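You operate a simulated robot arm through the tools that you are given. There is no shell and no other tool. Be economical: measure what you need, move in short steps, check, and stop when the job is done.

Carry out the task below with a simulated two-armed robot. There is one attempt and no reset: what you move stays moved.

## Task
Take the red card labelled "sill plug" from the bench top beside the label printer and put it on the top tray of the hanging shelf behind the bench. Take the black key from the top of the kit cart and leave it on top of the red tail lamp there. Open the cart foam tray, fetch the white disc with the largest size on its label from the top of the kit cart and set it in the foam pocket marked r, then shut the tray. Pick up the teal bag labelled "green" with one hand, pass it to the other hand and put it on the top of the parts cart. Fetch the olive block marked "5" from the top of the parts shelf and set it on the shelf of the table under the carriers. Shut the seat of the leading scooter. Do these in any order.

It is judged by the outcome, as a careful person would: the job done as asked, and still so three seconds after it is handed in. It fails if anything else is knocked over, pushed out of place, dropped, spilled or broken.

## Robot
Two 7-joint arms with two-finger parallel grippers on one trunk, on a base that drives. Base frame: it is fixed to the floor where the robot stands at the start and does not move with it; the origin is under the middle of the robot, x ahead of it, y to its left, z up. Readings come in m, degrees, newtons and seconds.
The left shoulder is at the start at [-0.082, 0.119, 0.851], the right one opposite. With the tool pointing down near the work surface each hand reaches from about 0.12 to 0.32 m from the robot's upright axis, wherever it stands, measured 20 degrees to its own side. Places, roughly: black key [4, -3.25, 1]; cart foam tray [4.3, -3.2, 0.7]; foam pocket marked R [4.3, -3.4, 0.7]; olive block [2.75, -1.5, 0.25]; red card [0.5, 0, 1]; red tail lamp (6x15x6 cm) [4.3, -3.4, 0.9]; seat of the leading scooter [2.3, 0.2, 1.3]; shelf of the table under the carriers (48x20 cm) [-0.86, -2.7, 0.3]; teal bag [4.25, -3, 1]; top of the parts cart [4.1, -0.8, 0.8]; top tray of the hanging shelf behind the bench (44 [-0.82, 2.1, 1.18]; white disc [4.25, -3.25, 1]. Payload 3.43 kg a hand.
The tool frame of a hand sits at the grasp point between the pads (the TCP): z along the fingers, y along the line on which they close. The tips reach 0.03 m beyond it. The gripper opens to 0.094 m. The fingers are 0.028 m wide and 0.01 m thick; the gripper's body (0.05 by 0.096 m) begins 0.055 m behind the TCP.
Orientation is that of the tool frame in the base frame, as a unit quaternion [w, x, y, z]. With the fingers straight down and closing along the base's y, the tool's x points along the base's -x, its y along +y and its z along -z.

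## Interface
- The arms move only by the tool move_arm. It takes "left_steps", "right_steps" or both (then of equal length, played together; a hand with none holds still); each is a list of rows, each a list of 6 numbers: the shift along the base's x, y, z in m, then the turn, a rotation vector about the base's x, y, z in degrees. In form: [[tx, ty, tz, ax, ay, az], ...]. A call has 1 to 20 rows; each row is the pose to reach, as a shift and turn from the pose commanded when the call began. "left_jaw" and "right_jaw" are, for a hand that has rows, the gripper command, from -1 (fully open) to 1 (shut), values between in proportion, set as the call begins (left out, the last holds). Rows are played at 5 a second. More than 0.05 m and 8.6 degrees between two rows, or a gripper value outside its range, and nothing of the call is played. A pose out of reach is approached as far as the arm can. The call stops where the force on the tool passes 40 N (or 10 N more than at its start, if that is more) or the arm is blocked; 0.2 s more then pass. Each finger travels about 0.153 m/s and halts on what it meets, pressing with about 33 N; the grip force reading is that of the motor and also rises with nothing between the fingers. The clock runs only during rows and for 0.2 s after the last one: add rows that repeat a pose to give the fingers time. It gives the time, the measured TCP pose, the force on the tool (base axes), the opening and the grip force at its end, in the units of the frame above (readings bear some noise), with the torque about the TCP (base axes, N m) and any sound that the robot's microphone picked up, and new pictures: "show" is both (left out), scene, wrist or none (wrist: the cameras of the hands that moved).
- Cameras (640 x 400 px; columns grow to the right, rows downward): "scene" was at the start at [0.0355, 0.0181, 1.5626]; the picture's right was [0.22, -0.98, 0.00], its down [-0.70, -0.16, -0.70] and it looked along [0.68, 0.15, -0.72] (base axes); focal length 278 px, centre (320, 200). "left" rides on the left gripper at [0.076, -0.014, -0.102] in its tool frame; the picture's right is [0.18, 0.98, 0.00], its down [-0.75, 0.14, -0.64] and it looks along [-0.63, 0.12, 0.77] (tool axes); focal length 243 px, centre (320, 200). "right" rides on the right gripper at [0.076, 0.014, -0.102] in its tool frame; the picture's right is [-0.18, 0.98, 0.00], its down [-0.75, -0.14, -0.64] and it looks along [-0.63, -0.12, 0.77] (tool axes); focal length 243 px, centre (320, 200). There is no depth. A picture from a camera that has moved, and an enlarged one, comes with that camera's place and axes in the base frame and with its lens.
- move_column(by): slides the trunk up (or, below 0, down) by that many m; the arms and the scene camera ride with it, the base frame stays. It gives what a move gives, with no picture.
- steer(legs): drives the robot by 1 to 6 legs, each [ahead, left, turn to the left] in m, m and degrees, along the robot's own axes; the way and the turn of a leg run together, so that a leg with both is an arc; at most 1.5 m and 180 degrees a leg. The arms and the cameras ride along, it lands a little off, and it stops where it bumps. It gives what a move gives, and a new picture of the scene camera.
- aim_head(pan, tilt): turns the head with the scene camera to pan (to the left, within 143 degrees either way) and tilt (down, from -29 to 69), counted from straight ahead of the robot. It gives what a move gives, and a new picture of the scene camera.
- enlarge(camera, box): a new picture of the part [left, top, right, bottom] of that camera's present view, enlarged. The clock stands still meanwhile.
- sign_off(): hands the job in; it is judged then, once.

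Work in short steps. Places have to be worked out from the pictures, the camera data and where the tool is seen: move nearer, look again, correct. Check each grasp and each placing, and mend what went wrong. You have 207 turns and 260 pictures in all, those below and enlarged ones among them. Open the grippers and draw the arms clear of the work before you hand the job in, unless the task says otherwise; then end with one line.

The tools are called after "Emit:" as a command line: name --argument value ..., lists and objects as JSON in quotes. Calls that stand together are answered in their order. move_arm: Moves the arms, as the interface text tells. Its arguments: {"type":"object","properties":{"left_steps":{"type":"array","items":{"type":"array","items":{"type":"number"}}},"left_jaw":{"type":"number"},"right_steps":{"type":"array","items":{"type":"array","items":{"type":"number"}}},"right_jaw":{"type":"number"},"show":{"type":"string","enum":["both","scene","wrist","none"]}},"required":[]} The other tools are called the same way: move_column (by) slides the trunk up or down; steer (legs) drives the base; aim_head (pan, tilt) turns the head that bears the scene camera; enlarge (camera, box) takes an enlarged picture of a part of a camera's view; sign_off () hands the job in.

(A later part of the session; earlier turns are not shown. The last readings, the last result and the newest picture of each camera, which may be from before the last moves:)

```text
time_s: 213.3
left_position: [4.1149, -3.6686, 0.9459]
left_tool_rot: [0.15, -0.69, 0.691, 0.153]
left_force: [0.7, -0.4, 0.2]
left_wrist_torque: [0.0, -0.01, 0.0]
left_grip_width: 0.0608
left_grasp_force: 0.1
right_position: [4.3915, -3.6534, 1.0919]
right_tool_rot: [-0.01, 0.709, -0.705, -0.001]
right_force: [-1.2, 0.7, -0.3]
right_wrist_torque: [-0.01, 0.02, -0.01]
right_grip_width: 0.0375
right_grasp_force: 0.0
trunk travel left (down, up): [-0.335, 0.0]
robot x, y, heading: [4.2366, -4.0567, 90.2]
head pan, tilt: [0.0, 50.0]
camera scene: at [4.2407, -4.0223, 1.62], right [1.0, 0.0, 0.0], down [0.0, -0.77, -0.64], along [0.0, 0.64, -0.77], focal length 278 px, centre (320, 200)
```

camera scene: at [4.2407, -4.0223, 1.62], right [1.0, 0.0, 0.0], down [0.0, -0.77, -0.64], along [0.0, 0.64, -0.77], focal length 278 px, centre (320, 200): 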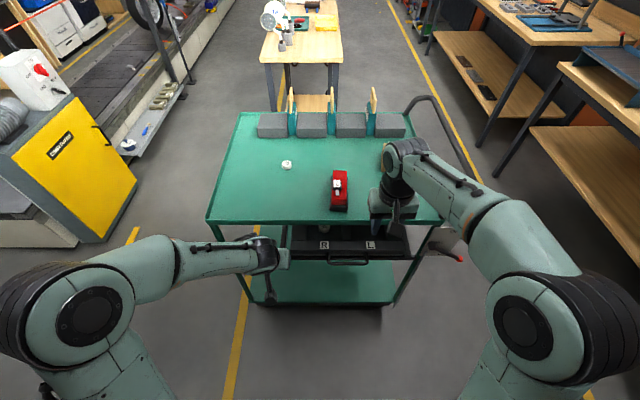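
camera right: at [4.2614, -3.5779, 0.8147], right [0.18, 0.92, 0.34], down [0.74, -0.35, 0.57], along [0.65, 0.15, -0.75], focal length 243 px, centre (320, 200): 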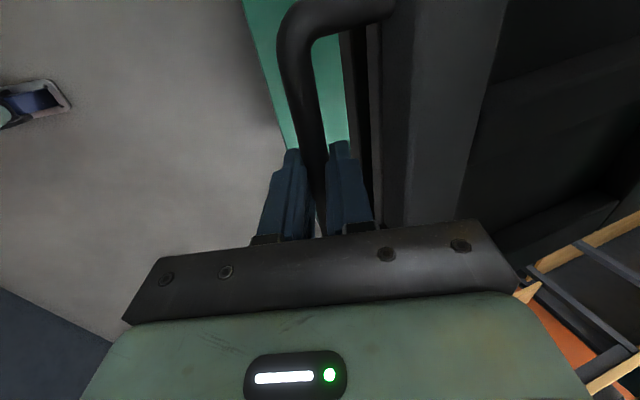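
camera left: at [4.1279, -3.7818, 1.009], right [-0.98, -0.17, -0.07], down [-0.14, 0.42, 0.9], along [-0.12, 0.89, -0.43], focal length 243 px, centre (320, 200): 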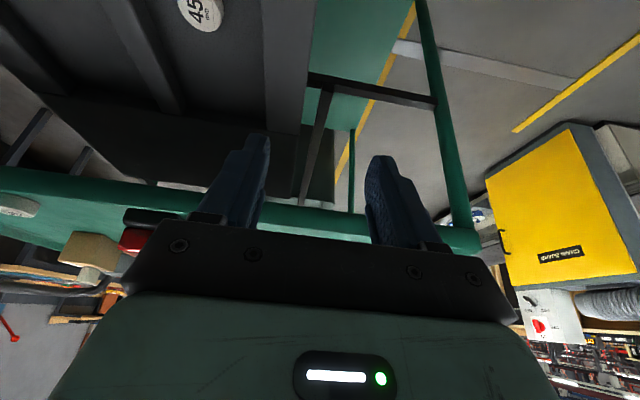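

Now for the green bag: I raise both hands, take the left aside, and move nearer to the cart for a low-tilt reach over it.

Emit:
move_arm --left_steps '[[-0.02, -0.01, 0.04, 0, 0, 0], [-0.04, -0.02, 0.08, 0, 0, 0], [-0.07, -0.03, 0.115, -5, 0, 0], [-0.1, -0.04, 0.15, -10, 0, 0], [-0.13, -0.05, 0.18, -15, 0, 0], [-0.16, -0.06, 0.21, -20, 0, 0], [-0.19, -0.07, 0.23, -25, 0, 0]]' --right_steps '[[0, -0.02, 0.03, 0, 0, 0], [0, -0.03, 0.06, 0, 0, 0], [0, -0.03, 0.09, 5, 0, 0], [0, -0.03, 0.11, 12, 0, 0], [0, -0.03, 0.11, 19, 0, 0], [0, -0.03, 0.11, 26, 0, 0], [0, -0.03, 0.11, 33, 0, 0]]' --show "none"

Emit:
steer --legs '[[0, 0.05, 0], [0.22, 0, 0]]'

Emit:
aim_head --pan 0 --tilt 35

Emit:
enlarge --camera "scene" --box '[250, 120, 450, 250]'

```text
time_s: 214.9
left_position: [3.9255, -3.7434, 1.1749]
left_tool_rot: [-0.002, -0.707, 0.708, -0.002]
left_force: [-0.3, 0.4, 0.0]
left_wrist_torque: [0.0, 0.01, -0.01]
left_grip_width: 0.061
left_grasp_force: 0.0
right_position: [4.3912, -3.6837, 1.2021]
right_tool_rot: [-0.211, 0.676, -0.676, -0.202]
right_force: [-1.0, 0.0, -1.0]
right_wrist_torque: [0.0, 0.01, 0.0]
right_grip_width: 0.0375
right_grasp_force: 0.0
trunk travel left (down, up): [-0.335, 0.0]
robot x, y, heading: [4.2399, -4.0569, 90.1]
head pan, tilt: [0.0, 50.0]
```

```text
time_s: 217.3
left_position: [3.8742, -3.5256, 1.1743]
left_tool_rot: [0.003, 0.707, -0.707, -0.001]
left_force: [-0.3, -0.1, 0.3]
left_wrist_torque: [-0.02, -0.01, -0.02]
left_grip_width: 0.0612
left_grasp_force: 0.0
right_position: [4.339, -3.4671, 1.2028]
right_tool_rot: [-0.21, 0.678, -0.675, -0.202]
right_force: [0.2, -0.6, 0.0]
right_wrist_torque: [-0.01, 0.0, -0.01]
right_grip_width: 0.0373
right_grasp_force: 0.1
trunk travel left (down, up): [-0.335, 0.0]
robot x, y, heading: [4.1878, -3.8385, 90.1]
head pan, tilt: [0.0, 50.0]
camera scene: at [4.1898, -3.8057, 1.6198], right [1.0, 0.0, 0.0], down [0.0, -0.77, -0.64], along [0.0, 0.64, -0.77], focal length 278 px, centre (320, 200)
```

scene: 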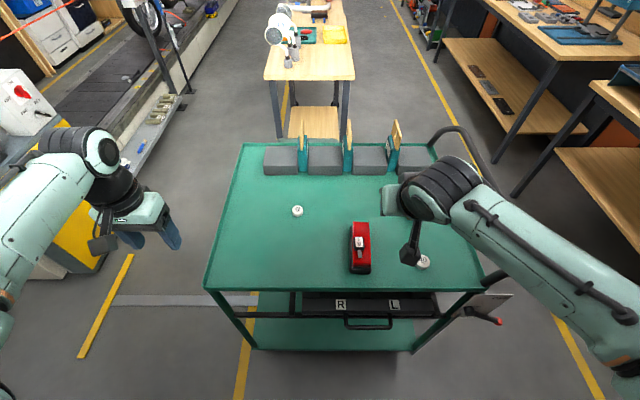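

```text
time_s: 218.1
left_position: [3.8737, -3.5238, 1.1753]
left_tool_rot: [0.002, 0.707, -0.707, 0.0]
left_force: [-0.8, -0.8, 0.2]
left_wrist_torque: [0.06, 0.0, -0.02]
left_grip_width: 0.0613
left_grasp_force: 0.0
right_position: [4.3395, -3.4666, 1.2022]
right_tool_rot: [-0.21, 0.677, -0.676, -0.202]
right_force: [0.3, -0.6, -0.1]
right_wrist_torque: [0.01, -0.02, 0.01]
right_grip_width: 0.0378
right_grasp_force: 0.0
trunk travel left (down, up): [-0.335, 0.0]
robot x, y, heading: [4.1898, -3.8395, 90.3]
head pan, tilt: [0.0, 35.0]
camera scene: at [4.1898, -3.7939, 1.6417], right [1.0, 0.0, 0.0], down [0.0, -0.57, -0.82], along [0.0, 0.82, -0.57], focal length 278 px, centre (320, 200)
```

scene: 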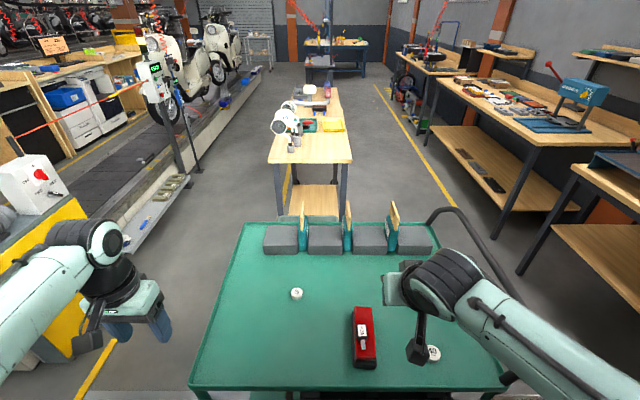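

```text
3.08 times, centred on (350, 185) of scene
camera zoom: at [4.1898, -3.7939, 1.6417], right [1.0, 0.0, 0.0], down [0.0, -0.57, -0.82], along [0.0, 0.82, -0.57], focal length 856 px, centre (228, 246)
```

zoom: 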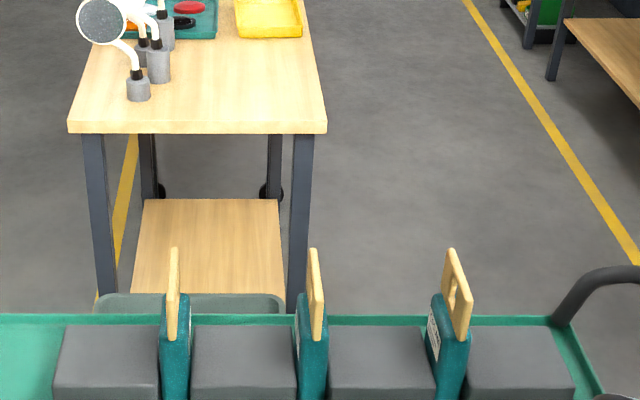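

The green bag's gold handle plate stands at x ≈ 4.276, y −3.08…−2.99, z 1.02–1.08. I extend the right hand toward it, tilting to about 60°.

Emit:
move_arm --right_steps '[[-0.012, 0.03, 0.0, 5, 0, 0], [-0.024, 0.06, 0.0, 10, 0, 0], [-0.036, 0.09, -0.01, 15, 0, 0], [-0.048, 0.12, -0.03, 20, 0, 0], [-0.06, 0.15, -0.05, 27, 0, 0], [-0.065, 0.19, -0.07, 27, 0, 0], [-0.065, 0.22, -0.09, 27, 0, 0]]'

```text
time_s: 219.7
left_position: [3.8737, -3.5233, 1.174]
left_tool_rot: [0.002, 0.707, -0.707, 0.0]
left_force: [-0.4, -0.5, -1.3]
left_wrist_torque: [0.0, -0.04, 0.0]
left_grip_width: 0.061
left_grasp_force: 0.0
right_position: [4.2755, -3.2429, 1.1108]
right_tool_rot: [0.362, -0.609, 0.61, 0.354]
right_force: [0.2, 0.5, 0.3]
right_wrist_torque: [0.0, -0.03, 0.0]
right_grip_width: 0.0377
right_grasp_force: 0.1
trunk travel left (down, up): [-0.335, 0.0]
robot x, y, heading: [4.1889, -3.8379, 90.1]
head pan, tilt: [0.0, 35.0]
camera scene: at [4.1898, -3.7932, 1.6417], right [1.0, 0.0, 0.0], down [0.0, -0.57, -0.82], along [0.0, 0.82, -0.57], focal length 278 px, centre (320, 200)
camera right: at [4.2597, -3.3694, 1.0941], right [-0.98, 0.1, 0.15], down [0.13, -0.2, 0.97], along [0.12, 0.98, 0.18], focal length 243 px, centre (320, 200)
```

scene: 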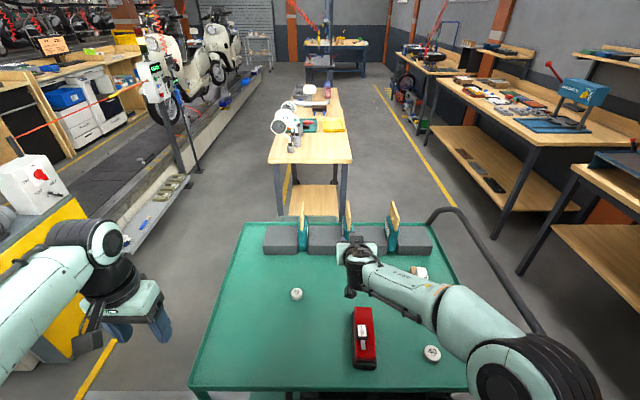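
right: 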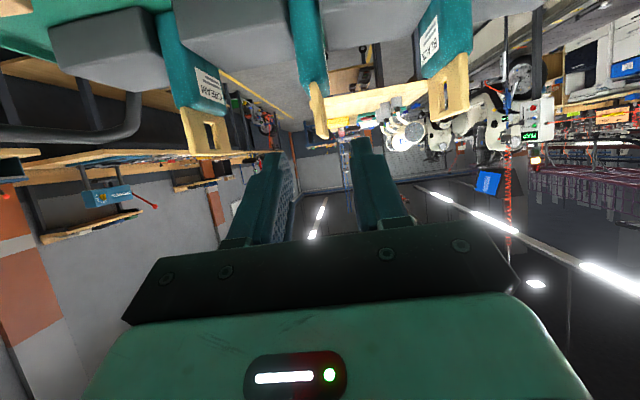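

Handle is lined up between the fingers. I advance onto it.

Emit:
move_arm --right_steps '[[0.002, 0.04, -0.015, 0, 0, 0], [0.004, 0.08, -0.03, 0, 0, 0], [0.004, 0.115, -0.046, 0, 0, 0], [0.004, 0.14, -0.046, 0, 0, 0], [0.004, 0.16, -0.046, 0, 0, 0], [0.004, 0.16, -0.046, 0, 0, 0]]'

```text
time_s: 221.1
left_position: [3.8737, -3.5252, 1.1755]
left_tool_rot: [0.001, 0.707, -0.707, 0.0]
left_force: [0.1, 0.1, -0.6]
left_wrist_torque: [0.0, 0.02, 0.02]
left_grip_width: 0.0611
left_grasp_force: 0.0
right_position: [4.2782, -3.0889, 1.0679]
right_tool_rot: [0.363, -0.609, 0.61, 0.355]
right_force: [0.2, 0.2, -0.4]
right_wrist_torque: [-0.03, 0.0, 0.0]
right_grip_width: 0.0376
right_grasp_force: 0.2
trunk travel left (down, up): [-0.335, 0.0]
robot x, y, heading: [4.1861, -3.8377, 90.2]
head pan, tilt: [0.0, 35.0]
camera scene: at [4.1899, -3.7945, 1.6417], right [1.0, 0.0, 0.0], down [0.0, -0.57, -0.82], along [0.0, 0.82, -0.57], focal length 278 px, centre (320, 200)
camera right: at [4.2632, -3.2144, 1.0507], right [-0.98, 0.1, 0.15], down [0.13, -0.2, 0.97], along [0.12, 0.98, 0.18], focal length 243 px, centre (320, 200)
```

scene: 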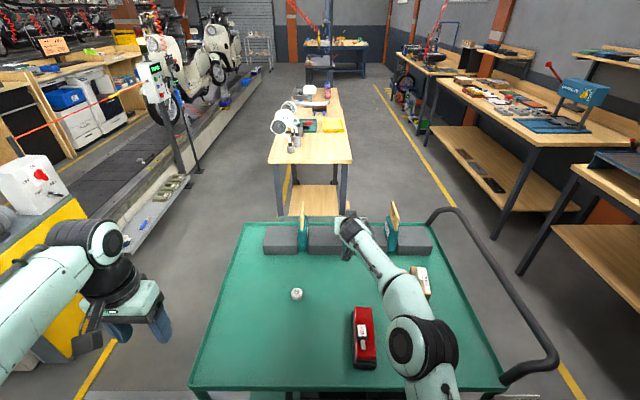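
right: 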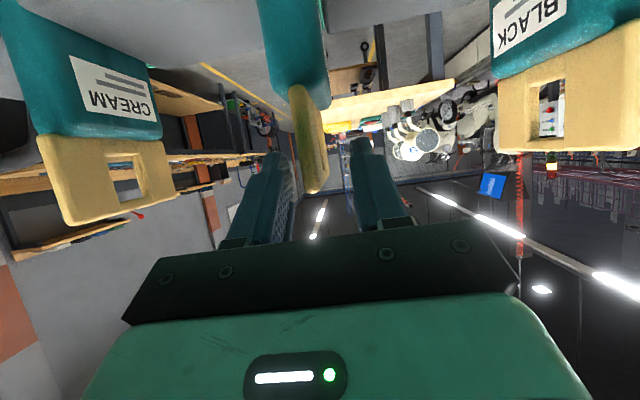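

Emit:
move_arm --right_steps '[[0.002, 0.01, 0, 0, 0, 0], [0.003, 0.022, -0.003, 0, 0, 0], [0.003, 0.022, -0.003, 0, 0, 0]]' --show "none"

Emit:
enlarge --camera "right" --box '[200, 60, 440, 230]'

Emit:
enlarge --camera "scene" --box '[300, 190, 420, 270]'

```text
time_s: 221.9
left_position: [3.8736, -3.5246, 1.1765]
left_tool_rot: [-0.003, -0.707, 0.707, 0.0]
left_force: [0.0, 0.2, 0.3]
left_wrist_torque: [0.0, 0.01, 0.03]
left_grip_width: 0.0611
left_grasp_force: 0.1
right_position: [4.2803, -3.072, 1.0654]
right_tool_rot: [-0.362, 0.61, -0.61, -0.354]
right_force: [0.9, -0.1, -0.2]
right_wrist_torque: [0.01, -0.01, -0.03]
right_grip_width: 0.0375
right_grasp_force: 0.1
right hand out of reach, approached as far as the arm can: row 2, 3
trunk travel left (down, up): [-0.335, 0.0]
robot x, y, heading: [4.186, -3.8365, 90.1]
head pan, tilt: [0.0, 35.0]
```

```text
2.35 times, centred on (320, 145) of right
camera zoom: at [4.2656, -3.1978, 1.0487], right [-0.98, 0.1, 0.15], down [0.13, -0.2, 0.97], along [0.12, 0.98, 0.18], focal length 571 px, centre (320, 329)
```

zoom: 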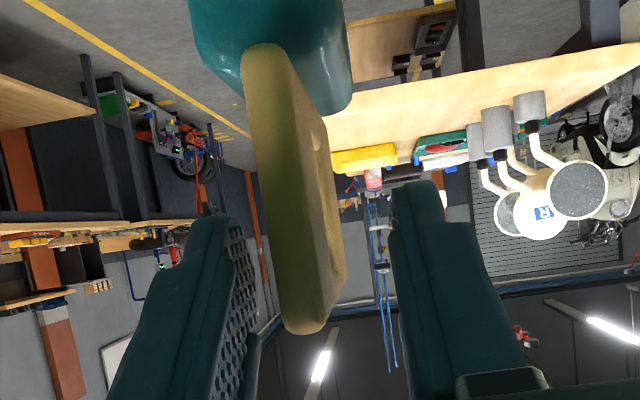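

```text
5.00 times, centred on (360, 230) of scene
camera zoom: at [4.1898, -3.7943, 1.6417], right [1.0, 0.0, 0.0], down [0.0, -0.57, -0.82], along [0.0, 0.82, -0.57], focal length 1392 px, centre (120, 50)
```

zoom: 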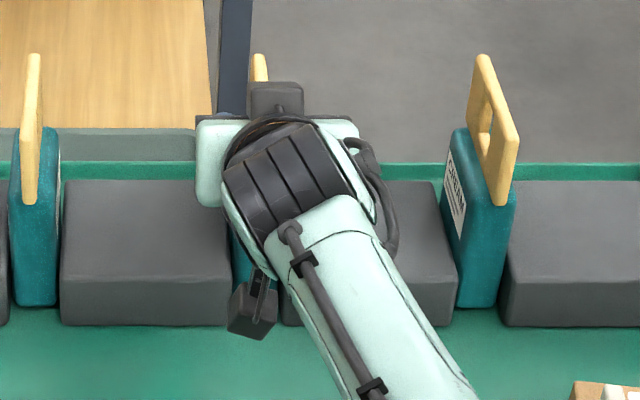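

The handle is between the fingers but the overlap is shallow, and the arm is at full reach. I creep the base 3 cm forward.

Emit:
steer --legs '[[0.03, 0, 0]]'

Emit:
enlarge --camera "right" --box '[200, 60, 440, 230]'

```text
time_s: 222.7
left_position: [3.8735, -3.4992, 1.1747]
left_tool_rot: [0.003, 0.708, -0.706, 0.0]
left_force: [0.3, 0.3, -0.5]
left_wrist_torque: [0.0, -0.02, 0.02]
left_grip_width: 0.0612
left_grasp_force: 0.0
right_position: [4.28, -3.0453, 1.0656]
right_tool_rot: [-0.363, 0.61, -0.608, -0.356]
right_force: [-1.0, 0.2, -0.3]
right_wrist_torque: [0.01, -0.03, -0.01]
right_grip_width: 0.0375
right_grasp_force: 0.0
trunk travel left (down, up): [-0.335, 0.0]
robot x, y, heading: [4.1868, -3.8077, 90.3]
head pan, tilt: [0.0, 35.0]
camera scene: at [4.1896, -3.7683, 1.6414], right [1.0, 0.0, 0.0], down [0.0, -0.57, -0.82], along [0.0, 0.82, -0.57], focal length 278 px, centre (320, 200)
```

scene: 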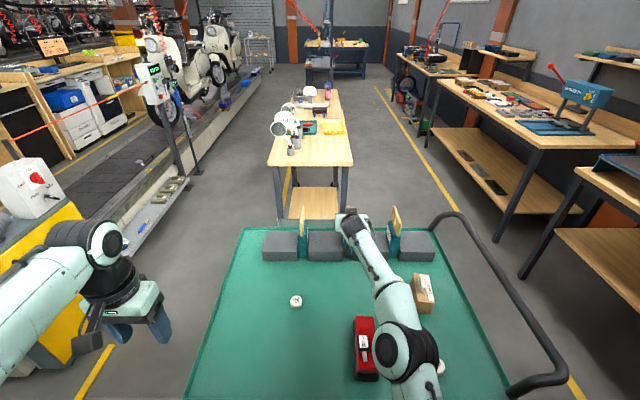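

```text
2.35 times, centred on (320, 145) of right
camera zoom: at [4.2648, -3.1712, 1.049], right [-0.98, 0.09, 0.15], down [0.13, -0.2, 0.97], along [0.12, 0.98, 0.18], focal length 571 px, centre (320, 329)
```

zoom: 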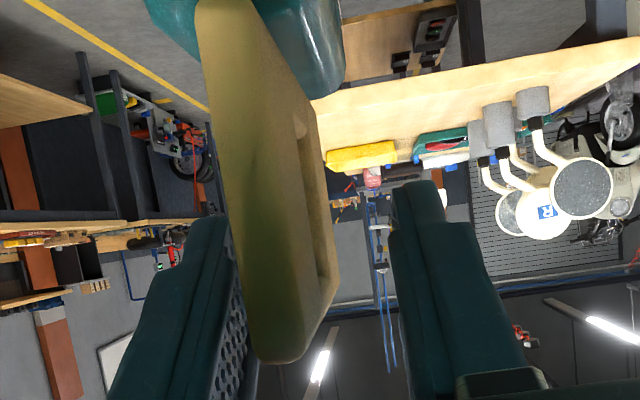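

Good overlap now. I centre by 8 mm and close.

Emit:
move_arm --right_steps '[[0.004, 0, 0, 0, 0, 0], [0.008, 0, 0, 0, 0, 0], [0.008, 0, 0, 0, 0, 0]]' --show "none"

Emit:
move_arm --right_steps '[[0, 0, 0, 0, 0, 0], [0, 0, 0, 0, 0, 0], [0, 0, 0, 0, 0, 0]]' --right_jaw 1 --show "wrist"

```text
time_s: 223.5
left_position: [3.8738, -3.4955, 1.175]
left_tool_rot: [-0.002, -0.707, 0.707, 0.0]
left_force: [1.0, -0.6, -0.3]
left_wrist_torque: [-0.02, 0.0, 0.01]
left_grip_width: 0.0612
left_grasp_force: 0.0
right_position: [4.2888, -3.0428, 1.0662]
right_tool_rot: [-0.363, 0.61, -0.609, -0.354]
right_force: [0.1, 0.7, -0.3]
right_wrist_torque: [-0.02, -0.03, -0.03]
right_grip_width: 0.0376
right_grasp_force: 0.0
trunk travel left (down, up): [-0.335, 0.0]
robot x, y, heading: [4.189, -3.8085, 90.2]
head pan, tilt: [0.0, 35.0]
```

```text
time_s: 224.3
left_position: [3.8727, -3.4955, 1.1751]
left_tool_rot: [0.002, 0.707, -0.707, 0.0]
left_force: [0.2, -0.8, 0.4]
left_wrist_torque: [0.02, 0.03, -0.03]
left_grip_width: 0.061
left_grasp_force: 0.1
right_position: [4.2882, -3.0427, 1.0664]
right_tool_rot: [-0.363, 0.61, -0.609, -0.355]
right_force: [0.5, -0.9, -0.2]
right_wrist_torque: [0.02, 0.01, 0.01]
right_grip_width: 0.0066
right_grasp_force: 33.0
trunk travel left (down, up): [-0.335, 0.0]
robot x, y, heading: [4.1879, -3.8093, 90.3]
head pan, tilt: [0.0, 35.0]
camera right: at [4.2723, -3.1687, 1.0492], right [-0.98, 0.09, 0.15], down [0.13, -0.2, 0.97], along [0.12, 0.98, 0.18], focal length 243 px, centre (320, 200)
```

right: 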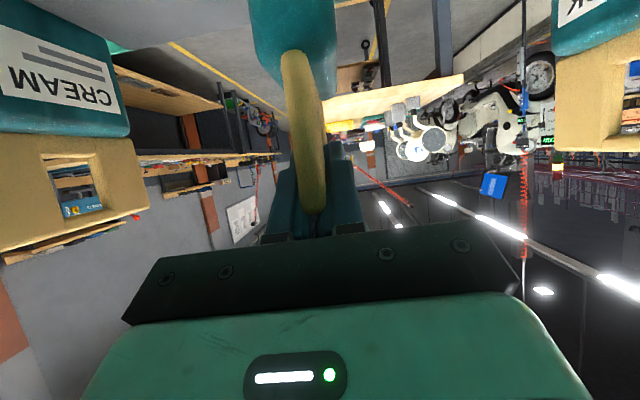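

Handle gripped (6.6 mm). I lift, easing back a little as it rises to stay in reach.

Emit:
move_arm --right_steps '[[0, -0.003, 0.02, 0, 0, 0], [0, -0.01, 0.045, 0, 0, 0], [0, -0.02, 0.07, 0, 0, 0], [0, -0.035, 0.095, 0, 0, 0], [0, -0.055, 0.12, 0, 0, 0], [0, -0.075, 0.14, 0, 0, 0]]'

```text
time_s: 225.7
left_position: [3.8733, -3.497, 1.1752]
left_tool_rot: [0.003, 0.708, -0.707, 0.0]
left_force: [-0.4, -0.2, 0.0]
left_wrist_torque: [0.01, -0.02, 0.0]
left_grip_width: 0.0612
left_grasp_force: 0.0
right_position: [4.2889, -3.1198, 1.2069]
right_tool_rot: [-0.362, 0.61, -0.609, -0.354]
right_force: [-0.7, 0.0, -2.2]
right_wrist_torque: [0.0, 0.01, 0.0]
right_grip_width: 0.0068
right_grasp_force: 33.0
trunk travel left (down, up): [-0.335, 0.0]
robot x, y, heading: [4.1889, -3.8098, 90.2]
head pan, tilt: [0.0, 35.0]
camera scene: at [4.1896, -3.766, 1.6417], right [1.0, 0.0, 0.0], down [0.0, -0.57, -0.82], along [0.0, 0.82, -0.57], focal length 278 px, centre (320, 200)
camera right: at [4.274, -3.2452, 1.1899], right [-0.98, 0.09, 0.15], down [0.13, -0.2, 0.97], along [0.12, 0.98, 0.18], focal length 243 px, centre (320, 200)
```

scene: 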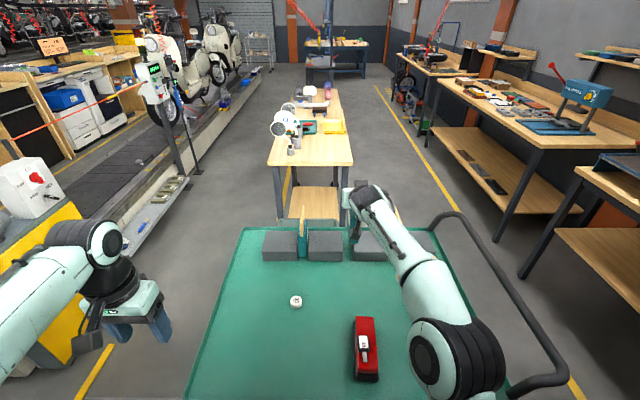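
right: 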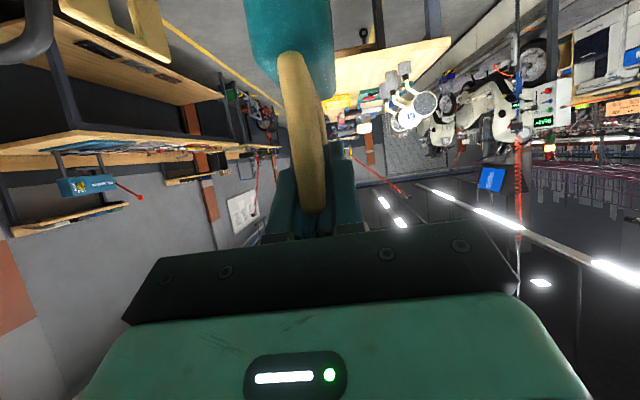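

Bag is out of its slot. I draw it back and up, clear of the cart, then back the base off.

Emit:
move_arm --right_steps '[[0, -0.04, 0.02, 0, 0, 0], [0, -0.08, 0.035, 0, 0, 0], [0, -0.12, 0.045, 0, 0, 0], [0, -0.16, 0.05, 0, 0, 0], [0, -0.2, 0.05, 0, 0, 0], [0, -0.24, 0.05, 0, 0, 0]]' --show "none"

Emit:
steer --legs '[[-0.22, 0, 0]]'

Emit:
enlarge --camera "left" --box '[0, 0, 640, 400]'

```text
time_s: 227.1
left_position: [3.8737, -3.4959, 1.1763]
left_tool_rot: [0.003, 0.708, -0.707, -0.001]
left_force: [-0.2, -0.8, -1.0]
left_wrist_torque: [0.01, -0.01, 0.02]
left_grip_width: 0.0611
left_grasp_force: 0.1
right_position: [4.2891, -3.359, 1.2571]
right_tool_rot: [-0.363, 0.609, -0.609, -0.356]
right_force: [0.9, -1.5, -1.8]
right_wrist_torque: [0.0, -0.01, -0.02]
right_grip_width: 0.0065
right_grasp_force: 32.6
trunk travel left (down, up): [-0.335, 0.0]
robot x, y, heading: [4.1898, -3.8101, 90.2]
head pan, tilt: [0.0, 35.0]
```

```text
time_s: 228.8
left_position: [3.8745, -3.7071, 1.1755]
left_tool_rot: [-0.002, -0.707, 0.707, 0.0]
left_force: [-0.4, 0.6, 1.1]
left_wrist_torque: [0.0, 0.01, -0.02]
left_grip_width: 0.061
left_grasp_force: 0.0
right_position: [4.2906, -3.5722, 1.2567]
right_tool_rot: [-0.363, 0.61, -0.609, -0.354]
right_force: [-0.1, -0.2, -1.4]
right_wrist_torque: [-0.01, -0.03, -0.02]
right_grip_width: 0.0066
right_grasp_force: 32.9
trunk travel left (down, up): [-0.335, 0.0]
robot x, y, heading: [4.1928, -4.024, 90.1]
head pan, tilt: [0.0, 35.0]
camera scene: at [4.1906, -3.9784, 1.6419], right [1.0, 0.0, 0.0], down [0.0, -0.57, -0.82], along [0.0, 0.82, -0.57], focal length 278 px, centre (320, 200)
```

scene: 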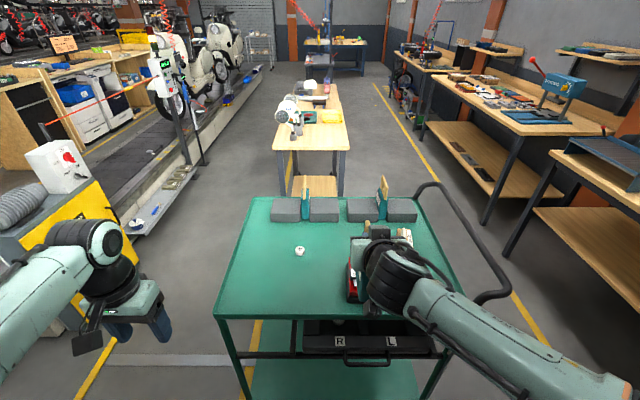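

```text
1.00 times, centred on (320, 200) of left (not enlarged: the box is as wide or as high as the picture)
camera zoom: at [3.8882, -3.7841, 1.2795], right [-0.98, -0.18, 0.0], down [-0.14, 0.76, 0.64], along [-0.12, 0.63, -0.77], focal length 243 px, centre (320, 200)
```

zoom: 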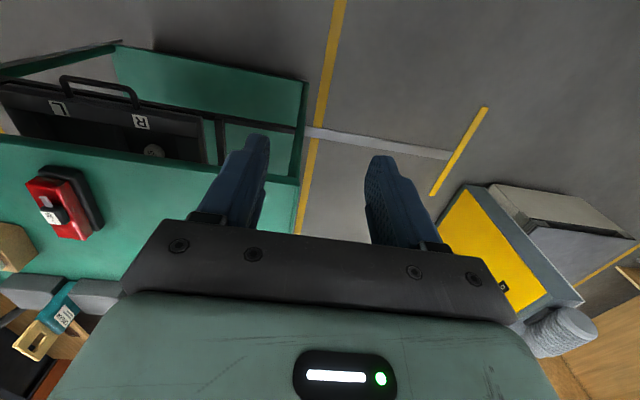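

Bag in the right hand. For the hand-over I bring it to the middle in front of the robot, lower.

Emit:
move_arm --right_steps '[[-0.025, -0.015, -0.03, 0, 0, 0], [-0.05, -0.03, -0.06, 0, 0, 0], [-0.075, -0.045, -0.09, 0, 0, 0], [-0.1, -0.06, -0.12, 0, 0, 0], [-0.12, -0.075, -0.15, 0, 0, 0], [-0.14, -0.088, -0.177, 0, 0, 0], [-0.14, -0.088, -0.177, 0, 0, 0]]' --show "none"

Emit:
aim_head --pan 5 --tilt 50

Emit:
enlarge --camera "left" --box '[0, 0, 640, 400]'

```text
time_s: 230.3
left_position: [3.8758, -3.7096, 1.1746]
left_tool_rot: [-0.002, -0.707, 0.707, 0.0]
left_force: [1.0, 0.0, -0.7]
left_wrist_torque: [0.0, 0.01, -0.01]
left_grip_width: 0.0613
left_grasp_force: 0.1
right_position: [4.1522, -3.6579, 1.0794]
right_tool_rot: [-0.363, 0.61, -0.609, -0.355]
right_force: [-0.3, 0.8, -1.7]
right_wrist_torque: [0.02, -0.02, 0.02]
right_grip_width: 0.007
right_grasp_force: 33.0
trunk travel left (down, up): [-0.335, 0.0]
robot x, y, heading: [4.1915, -4.024, 90.2]
head pan, tilt: [0.0, 35.0]
```

```text
time_s: 231.1
left_position: [3.8744, -3.7082, 1.175]
left_tool_rot: [-0.002, -0.707, 0.707, 0.0]
left_force: [0.3, -0.4, 0.0]
left_wrist_torque: [-0.02, -0.01, -0.01]
left_grip_width: 0.0611
left_grasp_force: 0.1
right_position: [4.1499, -3.6596, 1.0799]
right_tool_rot: [0.363, -0.609, 0.61, 0.354]
right_force: [0.1, -0.2, -1.0]
right_wrist_torque: [0.02, -0.01, 0.03]
right_grip_width: 0.0068
right_grasp_force: 32.7
trunk travel left (down, up): [-0.335, 0.0]
robot x, y, heading: [4.1899, -4.0262, 90.1]
head pan, tilt: [5.0, 50.0]
camera scene: at [4.1838, -3.9904, 1.62], right [1.0, 0.09, 0.0], down [0.07, -0.76, -0.64], along [-0.06, 0.64, -0.77], focal length 278 px, centre (320, 200)
```

scene: 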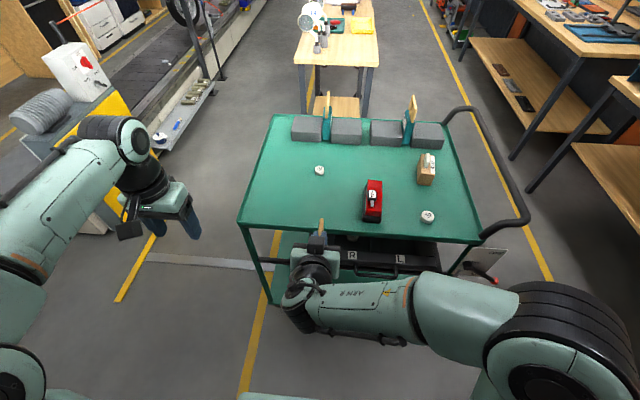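

```text
1.00 times, centred on (320, 200) of left (not enlarged: the box is as wide or as high as the picture)
camera zoom: at [3.8882, -3.7848, 1.2792], right [-0.98, -0.18, 0.0], down [-0.14, 0.76, 0.64], along [-0.12, 0.63, -0.77], focal length 243 px, centre (320, 200)
```

zoom: 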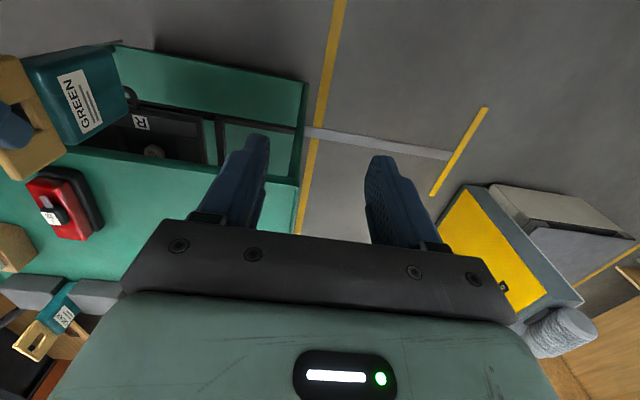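

GREEN label confirmed. I zoom on the handle to plan the second grip.

Emit:
enlarge --camera "scene" --box '[280, 200, 360, 260]'

Emit:
enlarge --camera "left" --box '[0, 20, 160, 200]'

```text
6.67 times, centred on (320, 230) of scene
camera zoom: at [4.1838, -3.9904, 1.62], right [1.0, 0.09, 0.0], down [0.07, -0.76, -0.64], along [-0.06, 0.64, -0.77], focal length 1856 px, centre (320, 0)
```

zoom: 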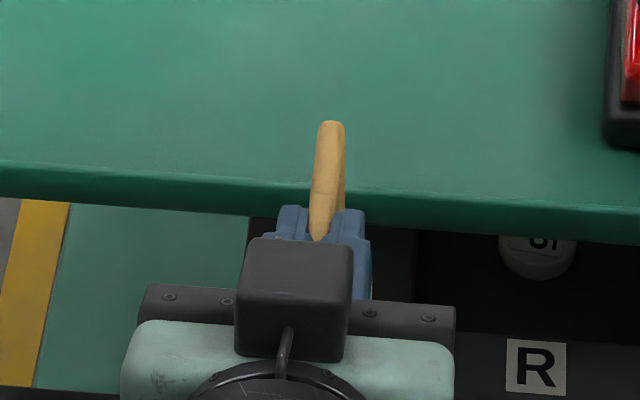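

```text
2.22 times, centred on (80, 110) of left
camera zoom: at [3.8882, -3.7848, 1.2792], right [-0.98, -0.18, 0.0], down [-0.14, 0.76, 0.64], along [-0.12, 0.63, -0.77], focal length 539 px, centre (853, 400)
```

zoom: 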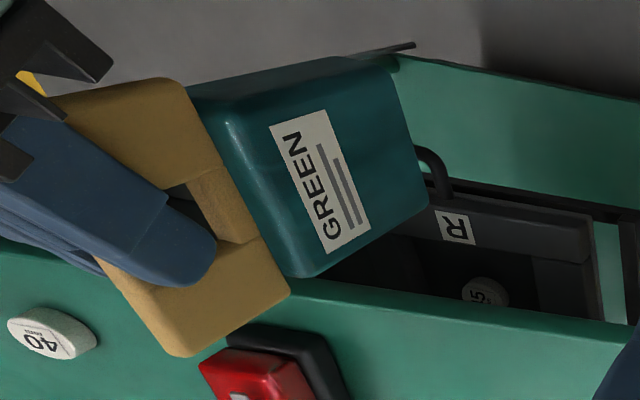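

The hand-over needs more room than here between cart and wall. I tuck the left hand in and drive to the open aisle west of the cart.

Emit:
move_arm --left_steps '[[0.04, 0, 0.01, 0, 0, 0], [0.08, 0, 0.02, 0, 0, 0], [0.11, 0, 0.03, 0, 0, 0]]' --show "none"

Emit:
steer --legs '[[0, 0.8, 0]]'

Emit:
aim_head --pan 0 --tilt 30

```text
time_s: 231.9
left_position: [3.9869, -3.7062, 1.2072]
left_tool_rot: [0.003, 0.708, -0.706, 0.0]
left_force: [0.1, 0.1, 0.1]
left_wrist_torque: [0.0, 0.0, 0.01]
left_grip_width: 0.061
left_grasp_force: 0.1
right_position: [4.152, -3.6589, 1.0788]
right_tool_rot: [-0.362, 0.61, -0.609, -0.355]
right_force: [0.4, -0.5, -2.8]
right_wrist_torque: [-0.03, 0.01, -0.02]
right_grip_width: 0.007
right_grasp_force: 33.1
trunk travel left (down, up): [-0.335, 0.0]
robot x, y, heading: [4.1897, -4.0223, 90.0]
head pan, tilt: [5.0, 50.0]
```

```text
time_s: 239.3
left_position: [3.1937, -3.703, 1.2072]
left_tool_rot: [-0.002, -0.703, 0.712, 0.0]
left_force: [-0.4, -0.4, 0.5]
left_wrist_torque: [-0.01, 0.01, -0.02]
left_grip_width: 0.0611
left_grasp_force: 0.0
right_position: [3.3605, -3.6558, 1.0804]
right_tool_rot: [0.366, -0.605, 0.614, 0.352]
right_force: [-0.5, 0.4, -2.1]
right_wrist_torque: [0.01, 0.02, -0.01]
right_grip_width: 0.0067
right_grasp_force: 33.5
trunk travel left (down, up): [-0.335, 0.0]
robot x, y, heading: [3.3954, -4.0229, 89.5]
head pan, tilt: [5.0, 50.0]
camera scene: at [3.3884, -3.9882, 1.62], right [1.0, 0.08, 0.0], down [0.06, -0.76, -0.64], along [-0.05, 0.64, -0.77], focal length 278 px, centre (320, 200)
```

scene: 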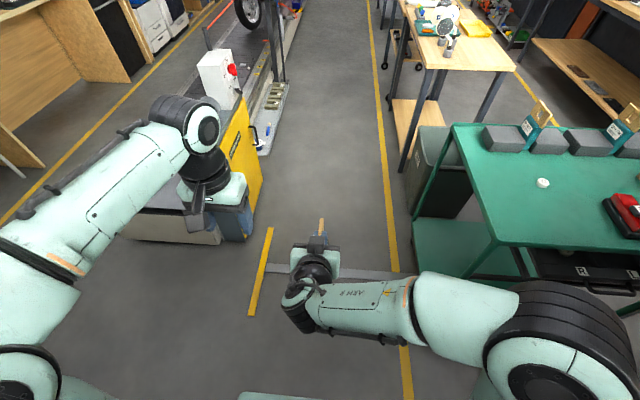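

```text
time_s: 240.1
left_position: [3.194, -3.7028, 1.2067]
left_tool_rot: [-0.003, -0.703, 0.711, 0.001]
left_force: [0.1, 0.0, 0.2]
left_wrist_torque: [0.01, 0.03, -0.01]
left_grip_width: 0.0613
left_grasp_force: 0.2
right_position: [3.3603, -3.6571, 1.0798]
right_tool_rot: [0.365, -0.606, 0.613, 0.352]
right_force: [0.5, 0.3, -0.9]
right_wrist_torque: [-0.03, -0.02, 0.01]
right_grip_width: 0.0067
right_grasp_force: 33.1
trunk travel left (down, up): [-0.335, 0.0]
robot x, y, heading: [3.3977, -4.0228, 89.5]
head pan, tilt: [0.0, 30.0]
camera scene: at [3.3953, -3.9745, 1.6495], right [1.0, -0.01, 0.0], down [0.0, -0.5, -0.87], along [0.01, 0.87, -0.5], focal length 278 px, centre (320, 200)
```

scene: 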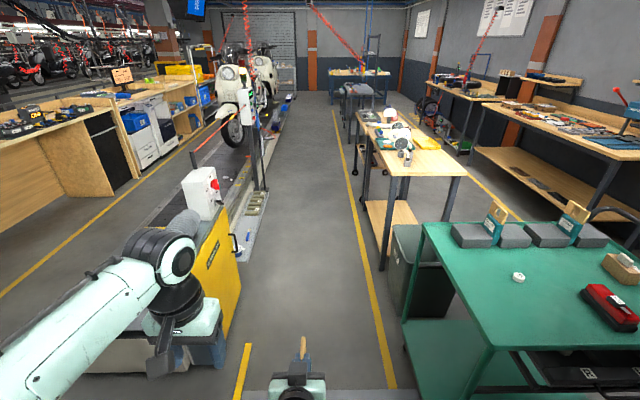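

There is free room here. I extend the right hand with the bag forward, and bring the left hand low, turning it to point forward beneath.

Emit:
move_arm --right_steps '[[0, 0.03, 0, 0, 0, 0], [0, 0.06, 0, 0, 0, 0], [0, 0.09, 0, 0, 0, 0], [0, 0.12, 0, 0, 0, 0], [0, 0.15, 0, 0, 0, 0], [0, 0.18, 0, 0, 0, 0], [0, 0.21, 0, 0, 0, 0], [0, 0.235, 0, 0, 0, 0], [0, 0.235, 0, 0, 0, 0], [0, 0.235, 0, 0, 0, 0], [0, 0.235, 0, 0, 0, 0]]' --left_steps '[[0.0, 0.016, -0.019, 7.5, 0, 0], [0.0, 0.033, -0.038, 15, 0, 0], [0.0, 0.05, -0.057, 22.5, 0, 0], [0.01, 0.066, -0.076, 30, 0, 0], [0.02, 0.083, -0.095, 37.5, 0, 0], [0.03, 0.1, -0.114, 45, 0, 0], [0.04, 0.116, -0.133, 52.5, 0, 0], [0.05, 0.133, -0.152, 60, 0, 0], [0.055, 0.15, -0.171, 67.5, 0, 0], [0.06, 0.166, -0.19, 75, 0, 0], [0.06, 0.175, -0.215, 80, 0, 0]]' --left_jaw -0.5

```text
time_s: 242.5
left_position: [3.268, -3.5344, 1.0018]
left_tool_rot: [-0.428, 0.564, -0.556, -0.436]
left_force: [-0.6, -0.7, -0.3]
left_wrist_torque: [0.02, -0.02, 0.02]
left_grip_width: 0.0706
left_grasp_force: 0.1
left hand out of reach, approached as far as the arm can: row 11
right_position: [3.3597, -3.4212, 1.0787]
right_tool_rot: [0.365, -0.605, 0.614, 0.351]
right_force: [0.5, 0.1, -1.5]
right_wrist_torque: [-0.02, 0.04, 0.04]
right_grip_width: 0.0065
right_grasp_force: 32.4
trunk travel left (down, up): [-0.335, 0.0]
robot x, y, heading: [3.3909, -4.0214, 89.6]
head pan, tilt: [0.0, 30.0]
camera scene: at [3.3976, -3.9742, 1.6495], right [1.0, -0.01, 0.0], down [-0.01, -0.5, -0.87], along [0.01, 0.87, -0.5], focal length 278 px, centre (320, 200)
camera right: at [3.3436, -3.5467, 1.0626], right [-0.98, 0.11, 0.15], down [0.13, -0.2, 0.97], along [0.14, 0.97, 0.18], focal length 243 px, centre (320, 200)
camera left: at [3.2831, -3.653, 0.9556], right [-0.98, -0.06, -0.18], down [-0.13, -0.43, 0.89], along [-0.13, 0.9, 0.42], focal length 243 px, centre (320, 200)
```

scene: 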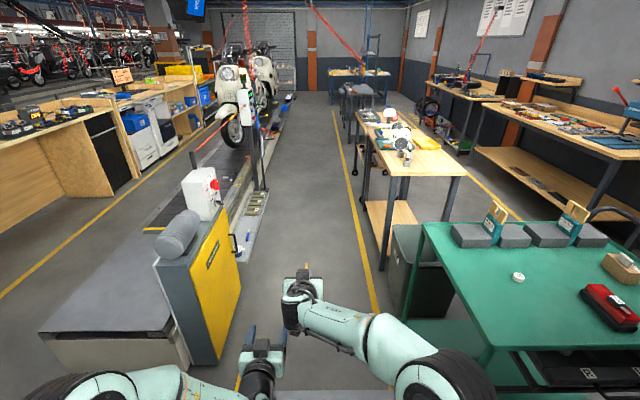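
right: 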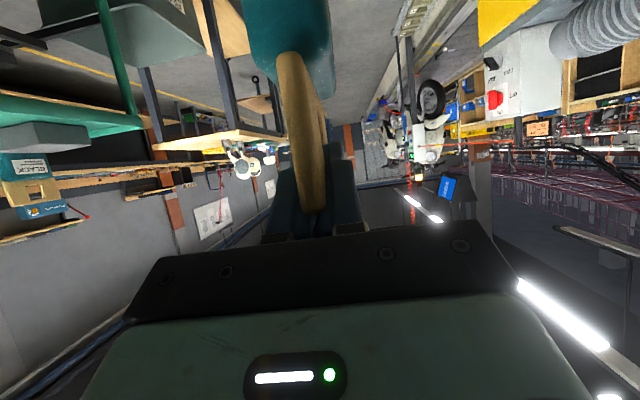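
left: 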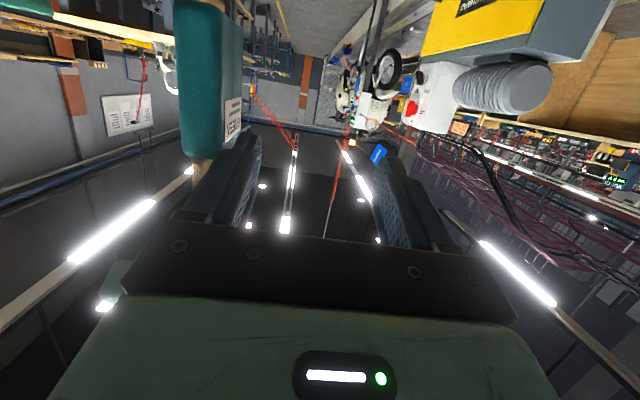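

The bag's side is left-front of the left fingers. I align in x and lower to body height, staying just short of it.

Emit:
move_arm --left_steps '[[0.03, 0, -0.012, 0, 0, 0], [0.06, 0, -0.024, 0, 0, 0], [0.089, 0, -0.035, 0, 0, 0], [0.089, 0, -0.035, 0, 0, 0]]'

```text
time_s: 243.5
left_position: [3.357, -3.5363, 0.9661]
left_tool_rot: [-0.428, 0.564, -0.556, -0.435]
left_force: [0.3, 0.2, 0.0]
left_wrist_torque: [0.0, -0.05, 0.0]
left_grip_width: 0.0705
left_grasp_force: 0.2
right_position: [3.3577, -3.4215, 1.0787]
right_tool_rot: [0.365, -0.606, 0.614, 0.352]
right_force: [0.2, 0.3, -1.6]
right_wrist_torque: [0.0, 0.03, 0.0]
right_grip_width: 0.0068
right_grasp_force: 32.5
trunk travel left (down, up): [-0.335, 0.0]
robot x, y, heading: [3.393, -4.0179, 89.4]
head pan, tilt: [0.0, 30.0]
camera scene: at [3.3949, -3.9746, 1.6495], right [1.0, -0.01, 0.0], down [0.0, -0.5, -0.87], along [0.01, 0.87, -0.5], focal length 278 px, centre (320, 200)
camera left: at [3.3718, -3.6541, 0.9197], right [-0.98, -0.06, -0.18], down [-0.13, -0.43, 0.89], along [-0.13, 0.9, 0.42], focal length 243 px, centre (320, 200)
```

scene: 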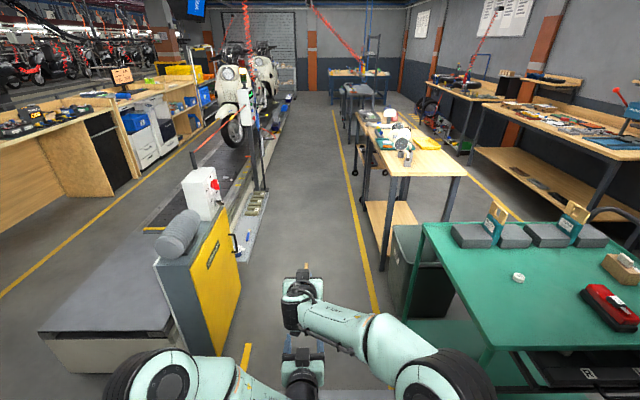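
left: 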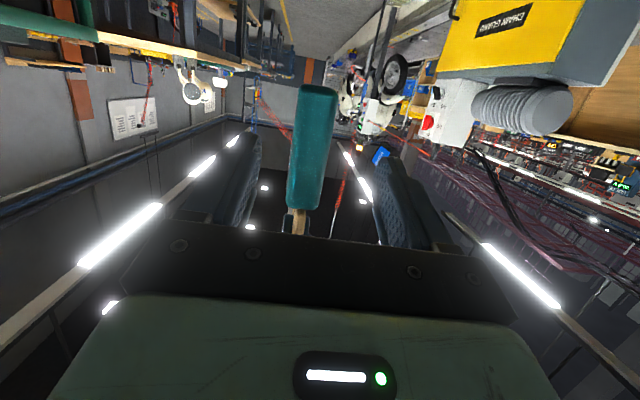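

Bag body is centred between the left fingers. I advance 7 cm and close.

Emit:
move_arm --left_steps '[[0, 0.025, 0, 0, 0, 0], [0, 0.05, 0, 0, 0, 0], [0, 0.07, 0, 0, 0, 0], [0, 0.07, 0, 0, 0, 0]]' --show "none"

Emit:
move_arm --left_steps '[[0, 0, 0, 0, 0, 0], [0, 0, 0, 0, 0, 0], [0, 0, 0, 0, 0, 0]]' --left_jaw 1 --show "wrist"

```text
time_s: 244.5
left_position: [3.3555, -3.4675, 0.9655]
left_tool_rot: [-0.429, 0.564, -0.557, -0.434]
left_force: [-0.1, 0.1, 0.5]
left_wrist_torque: [0.01, 0.01, 0.01]
left_grip_width: 0.0705
left_grasp_force: 0.0
right_position: [3.3586, -3.421, 1.081]
right_tool_rot: [0.365, -0.606, 0.614, 0.352]
right_force: [-0.2, -0.6, -1.5]
right_wrist_torque: [-0.04, 0.03, -0.04]
right_grip_width: 0.007
right_grasp_force: 33.1
trunk travel left (down, up): [-0.335, 0.0]
robot x, y, heading: [3.395, -4.0206, 89.8]
head pan, tilt: [0.0, 30.0]
```

```text
time_s: 245.3
left_position: [3.3564, -3.4678, 0.9663]
left_tool_rot: [-0.428, 0.563, -0.558, -0.433]
left_force: [7.6, 0.2, -0.9]
left_wrist_torque: [-0.12, 0.83, -0.33]
left_grip_width: 0.0329
left_grasp_force: 33.0
right_position: [3.3577, -3.4211, 1.0787]
right_tool_rot: [0.365, -0.605, 0.613, 0.352]
right_force: [-7.9, -1.1, -1.8]
right_wrist_torque: [0.06, 0.07, -0.04]
right_grip_width: 0.0066
right_grasp_force: 33.4
trunk travel left (down, up): [-0.335, 0.0]
robot x, y, heading: [3.3955, -4.0214, 89.8]
head pan, tilt: [0.0, 30.0]
camera left: at [3.3708, -3.5855, 0.9202], right [-0.98, -0.06, -0.18], down [-0.14, -0.43, 0.89], along [-0.13, 0.9, 0.41], focal length 243 px, centre (320, 200)
```

left: 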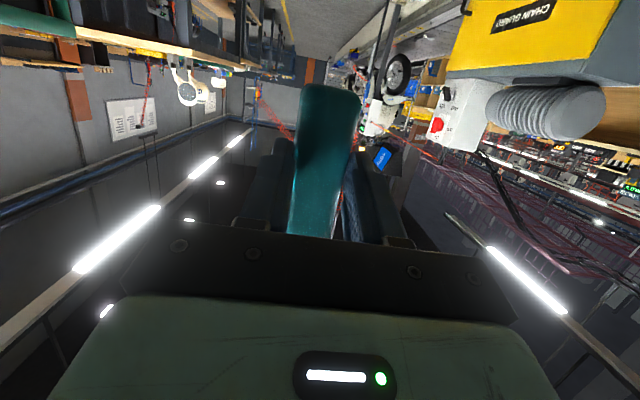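

Left hand has the bag body (33 mm). I open the right hand and withdraw it up and back.

Emit:
move_arm --right_steps '[[0, 0, 0, 0, 0, 0], [0, 0, 0, 0, 0, 0], [0, -0.03, 0.017, 0, 0, 0], [0, -0.065, 0.037, 0, 0, 0], [0.02, -0.09, 0.07, 0, 0, 0], [0.05, -0.1, 0.1, 0, 0, 0], [0.09, -0.1, 0.12, 0, 0, 0]]' --right_jaw 0.2

```text
time_s: 246.9
left_position: [3.3566, -3.4667, 0.9657]
left_tool_rot: [-0.428, 0.564, -0.556, -0.435]
left_force: [-0.4, 0.2, 0.3]
left_wrist_torque: [-0.12, -0.01, 0.04]
left_grip_width: 0.0326
left_grasp_force: 33.4
right_position: [3.4504, -3.5225, 1.2018]
right_tool_rot: [0.364, -0.606, 0.613, 0.352]
right_force: [0.9, -0.2, -0.3]
right_wrist_torque: [0.03, -0.04, 0.04]
right_grip_width: 0.0375
right_grasp_force: 0.1
trunk travel left (down, up): [-0.335, 0.0]
robot x, y, heading: [3.3948, -4.0234, 89.7]
head pan, tilt: [0.0, 30.0]
camera scene: at [3.3965, -3.9748, 1.6495], right [1.0, -0.01, 0.0], down [-0.01, -0.5, -0.87], along [0.01, 0.87, -0.5], focal length 278 px, centre (320, 200)
camera right: at [3.433, -3.6495, 1.1845], right [-0.98, 0.11, 0.15], down [0.13, -0.2, 0.97], along [0.13, 0.97, 0.18], focal length 243 px, centre (320, 200)
```

scene: 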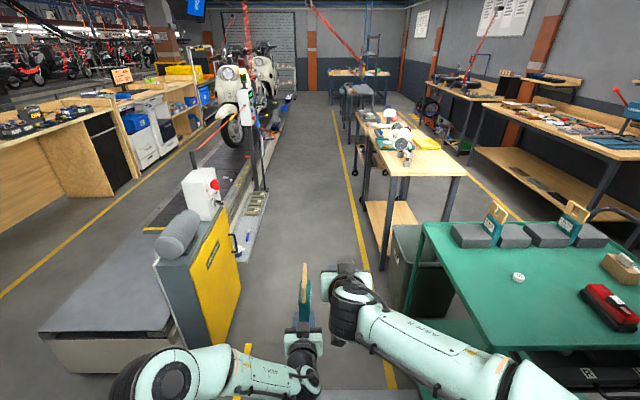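
right: 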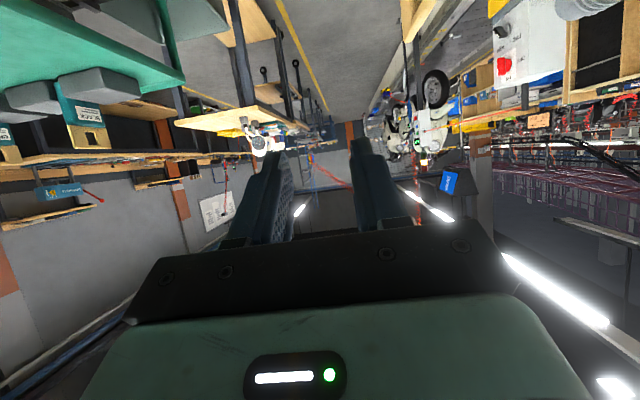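

Hand-over complete: left holds the bag. I drive up the aisle toward the parts cart.

Emit:
steer --legs '[[1.5, 0, 0], [0.9, 0, 0]]'

Emit:
aim_head --pan -50 --tilt 30

```text
time_s: 258.8
left_position: [3.4359, -1.0527, 0.9659]
left_tool_rot: [0.434, -0.556, 0.564, 0.429]
left_force: [-0.4, 0.3, 0.1]
left_wrist_torque: [-0.1, 0.02, 0.01]
left_grip_width: 0.0325
left_grasp_force: 32.5
right_position: [3.5285, -1.1103, 1.201]
right_tool_rot: [0.369, -0.597, 0.622, 0.347]
right_force: [0.0, 0.1, -0.9]
right_wrist_torque: [-0.02, 0.01, -0.03]
right_grip_width: 0.0379
right_grasp_force: 0.1
trunk travel left (down, up): [-0.335, 0.0]
robot x, y, heading: [3.4589, -1.6062, 88.4]
head pan, tilt: [0.0, 30.0]
camera scene: at [3.462, -1.5609, 1.6494], right [1.0, -0.04, 0.0], down [-0.02, -0.5, -0.87], along [0.03, 0.87, -0.5], focal length 278 px, centre (320, 200)
```

scene: 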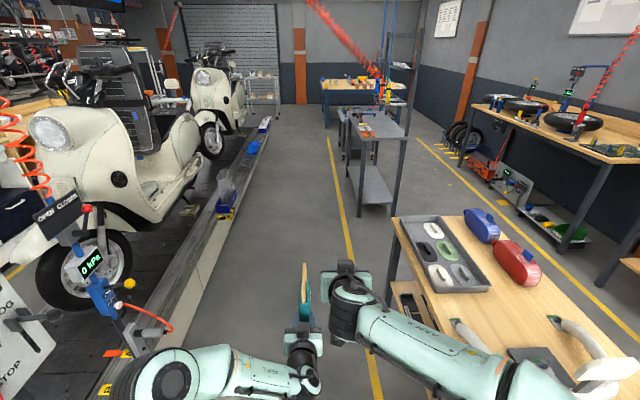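

```text
time_s: 259.9
left_position: [3.4361, -1.0532, 0.9667]
left_tool_rot: [0.434, -0.557, 0.565, 0.428]
left_force: [0.0, -0.7, 0.5]
left_wrist_torque: [-0.12, 0.0, 0.0]
left_grip_width: 0.0323
left_grasp_force: 33.1
right_position: [3.5279, -1.1098, 1.2011]
right_tool_rot: [0.369, -0.598, 0.621, 0.347]
right_force: [0.5, 0.2, 0.5]
right_wrist_torque: [0.0, 0.0, 0.01]
right_grip_width: 0.0378
right_grasp_force: 0.1
trunk travel left (down, up): [-0.335, 0.0]
robot x, y, heading: [3.4608, -1.6088, 88.0]
head pan, tilt: [-50.0, 30.0]
camera scene: at [3.53, -1.5954, 1.6495], right [0.62, -0.79, 0.0], down [-0.39, -0.31, -0.87], along [0.68, 0.53, -0.5], focal length 278 px, centre (320, 200)
```

scene: 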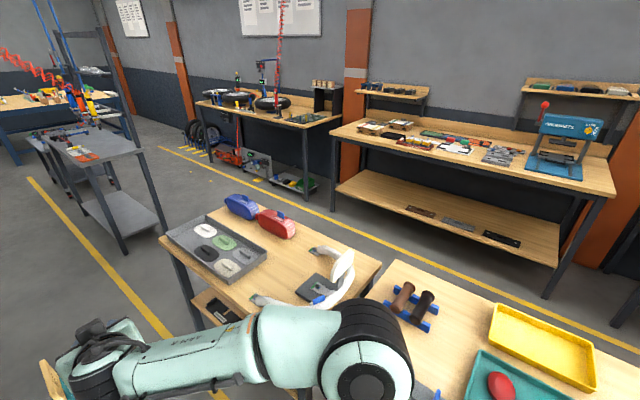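

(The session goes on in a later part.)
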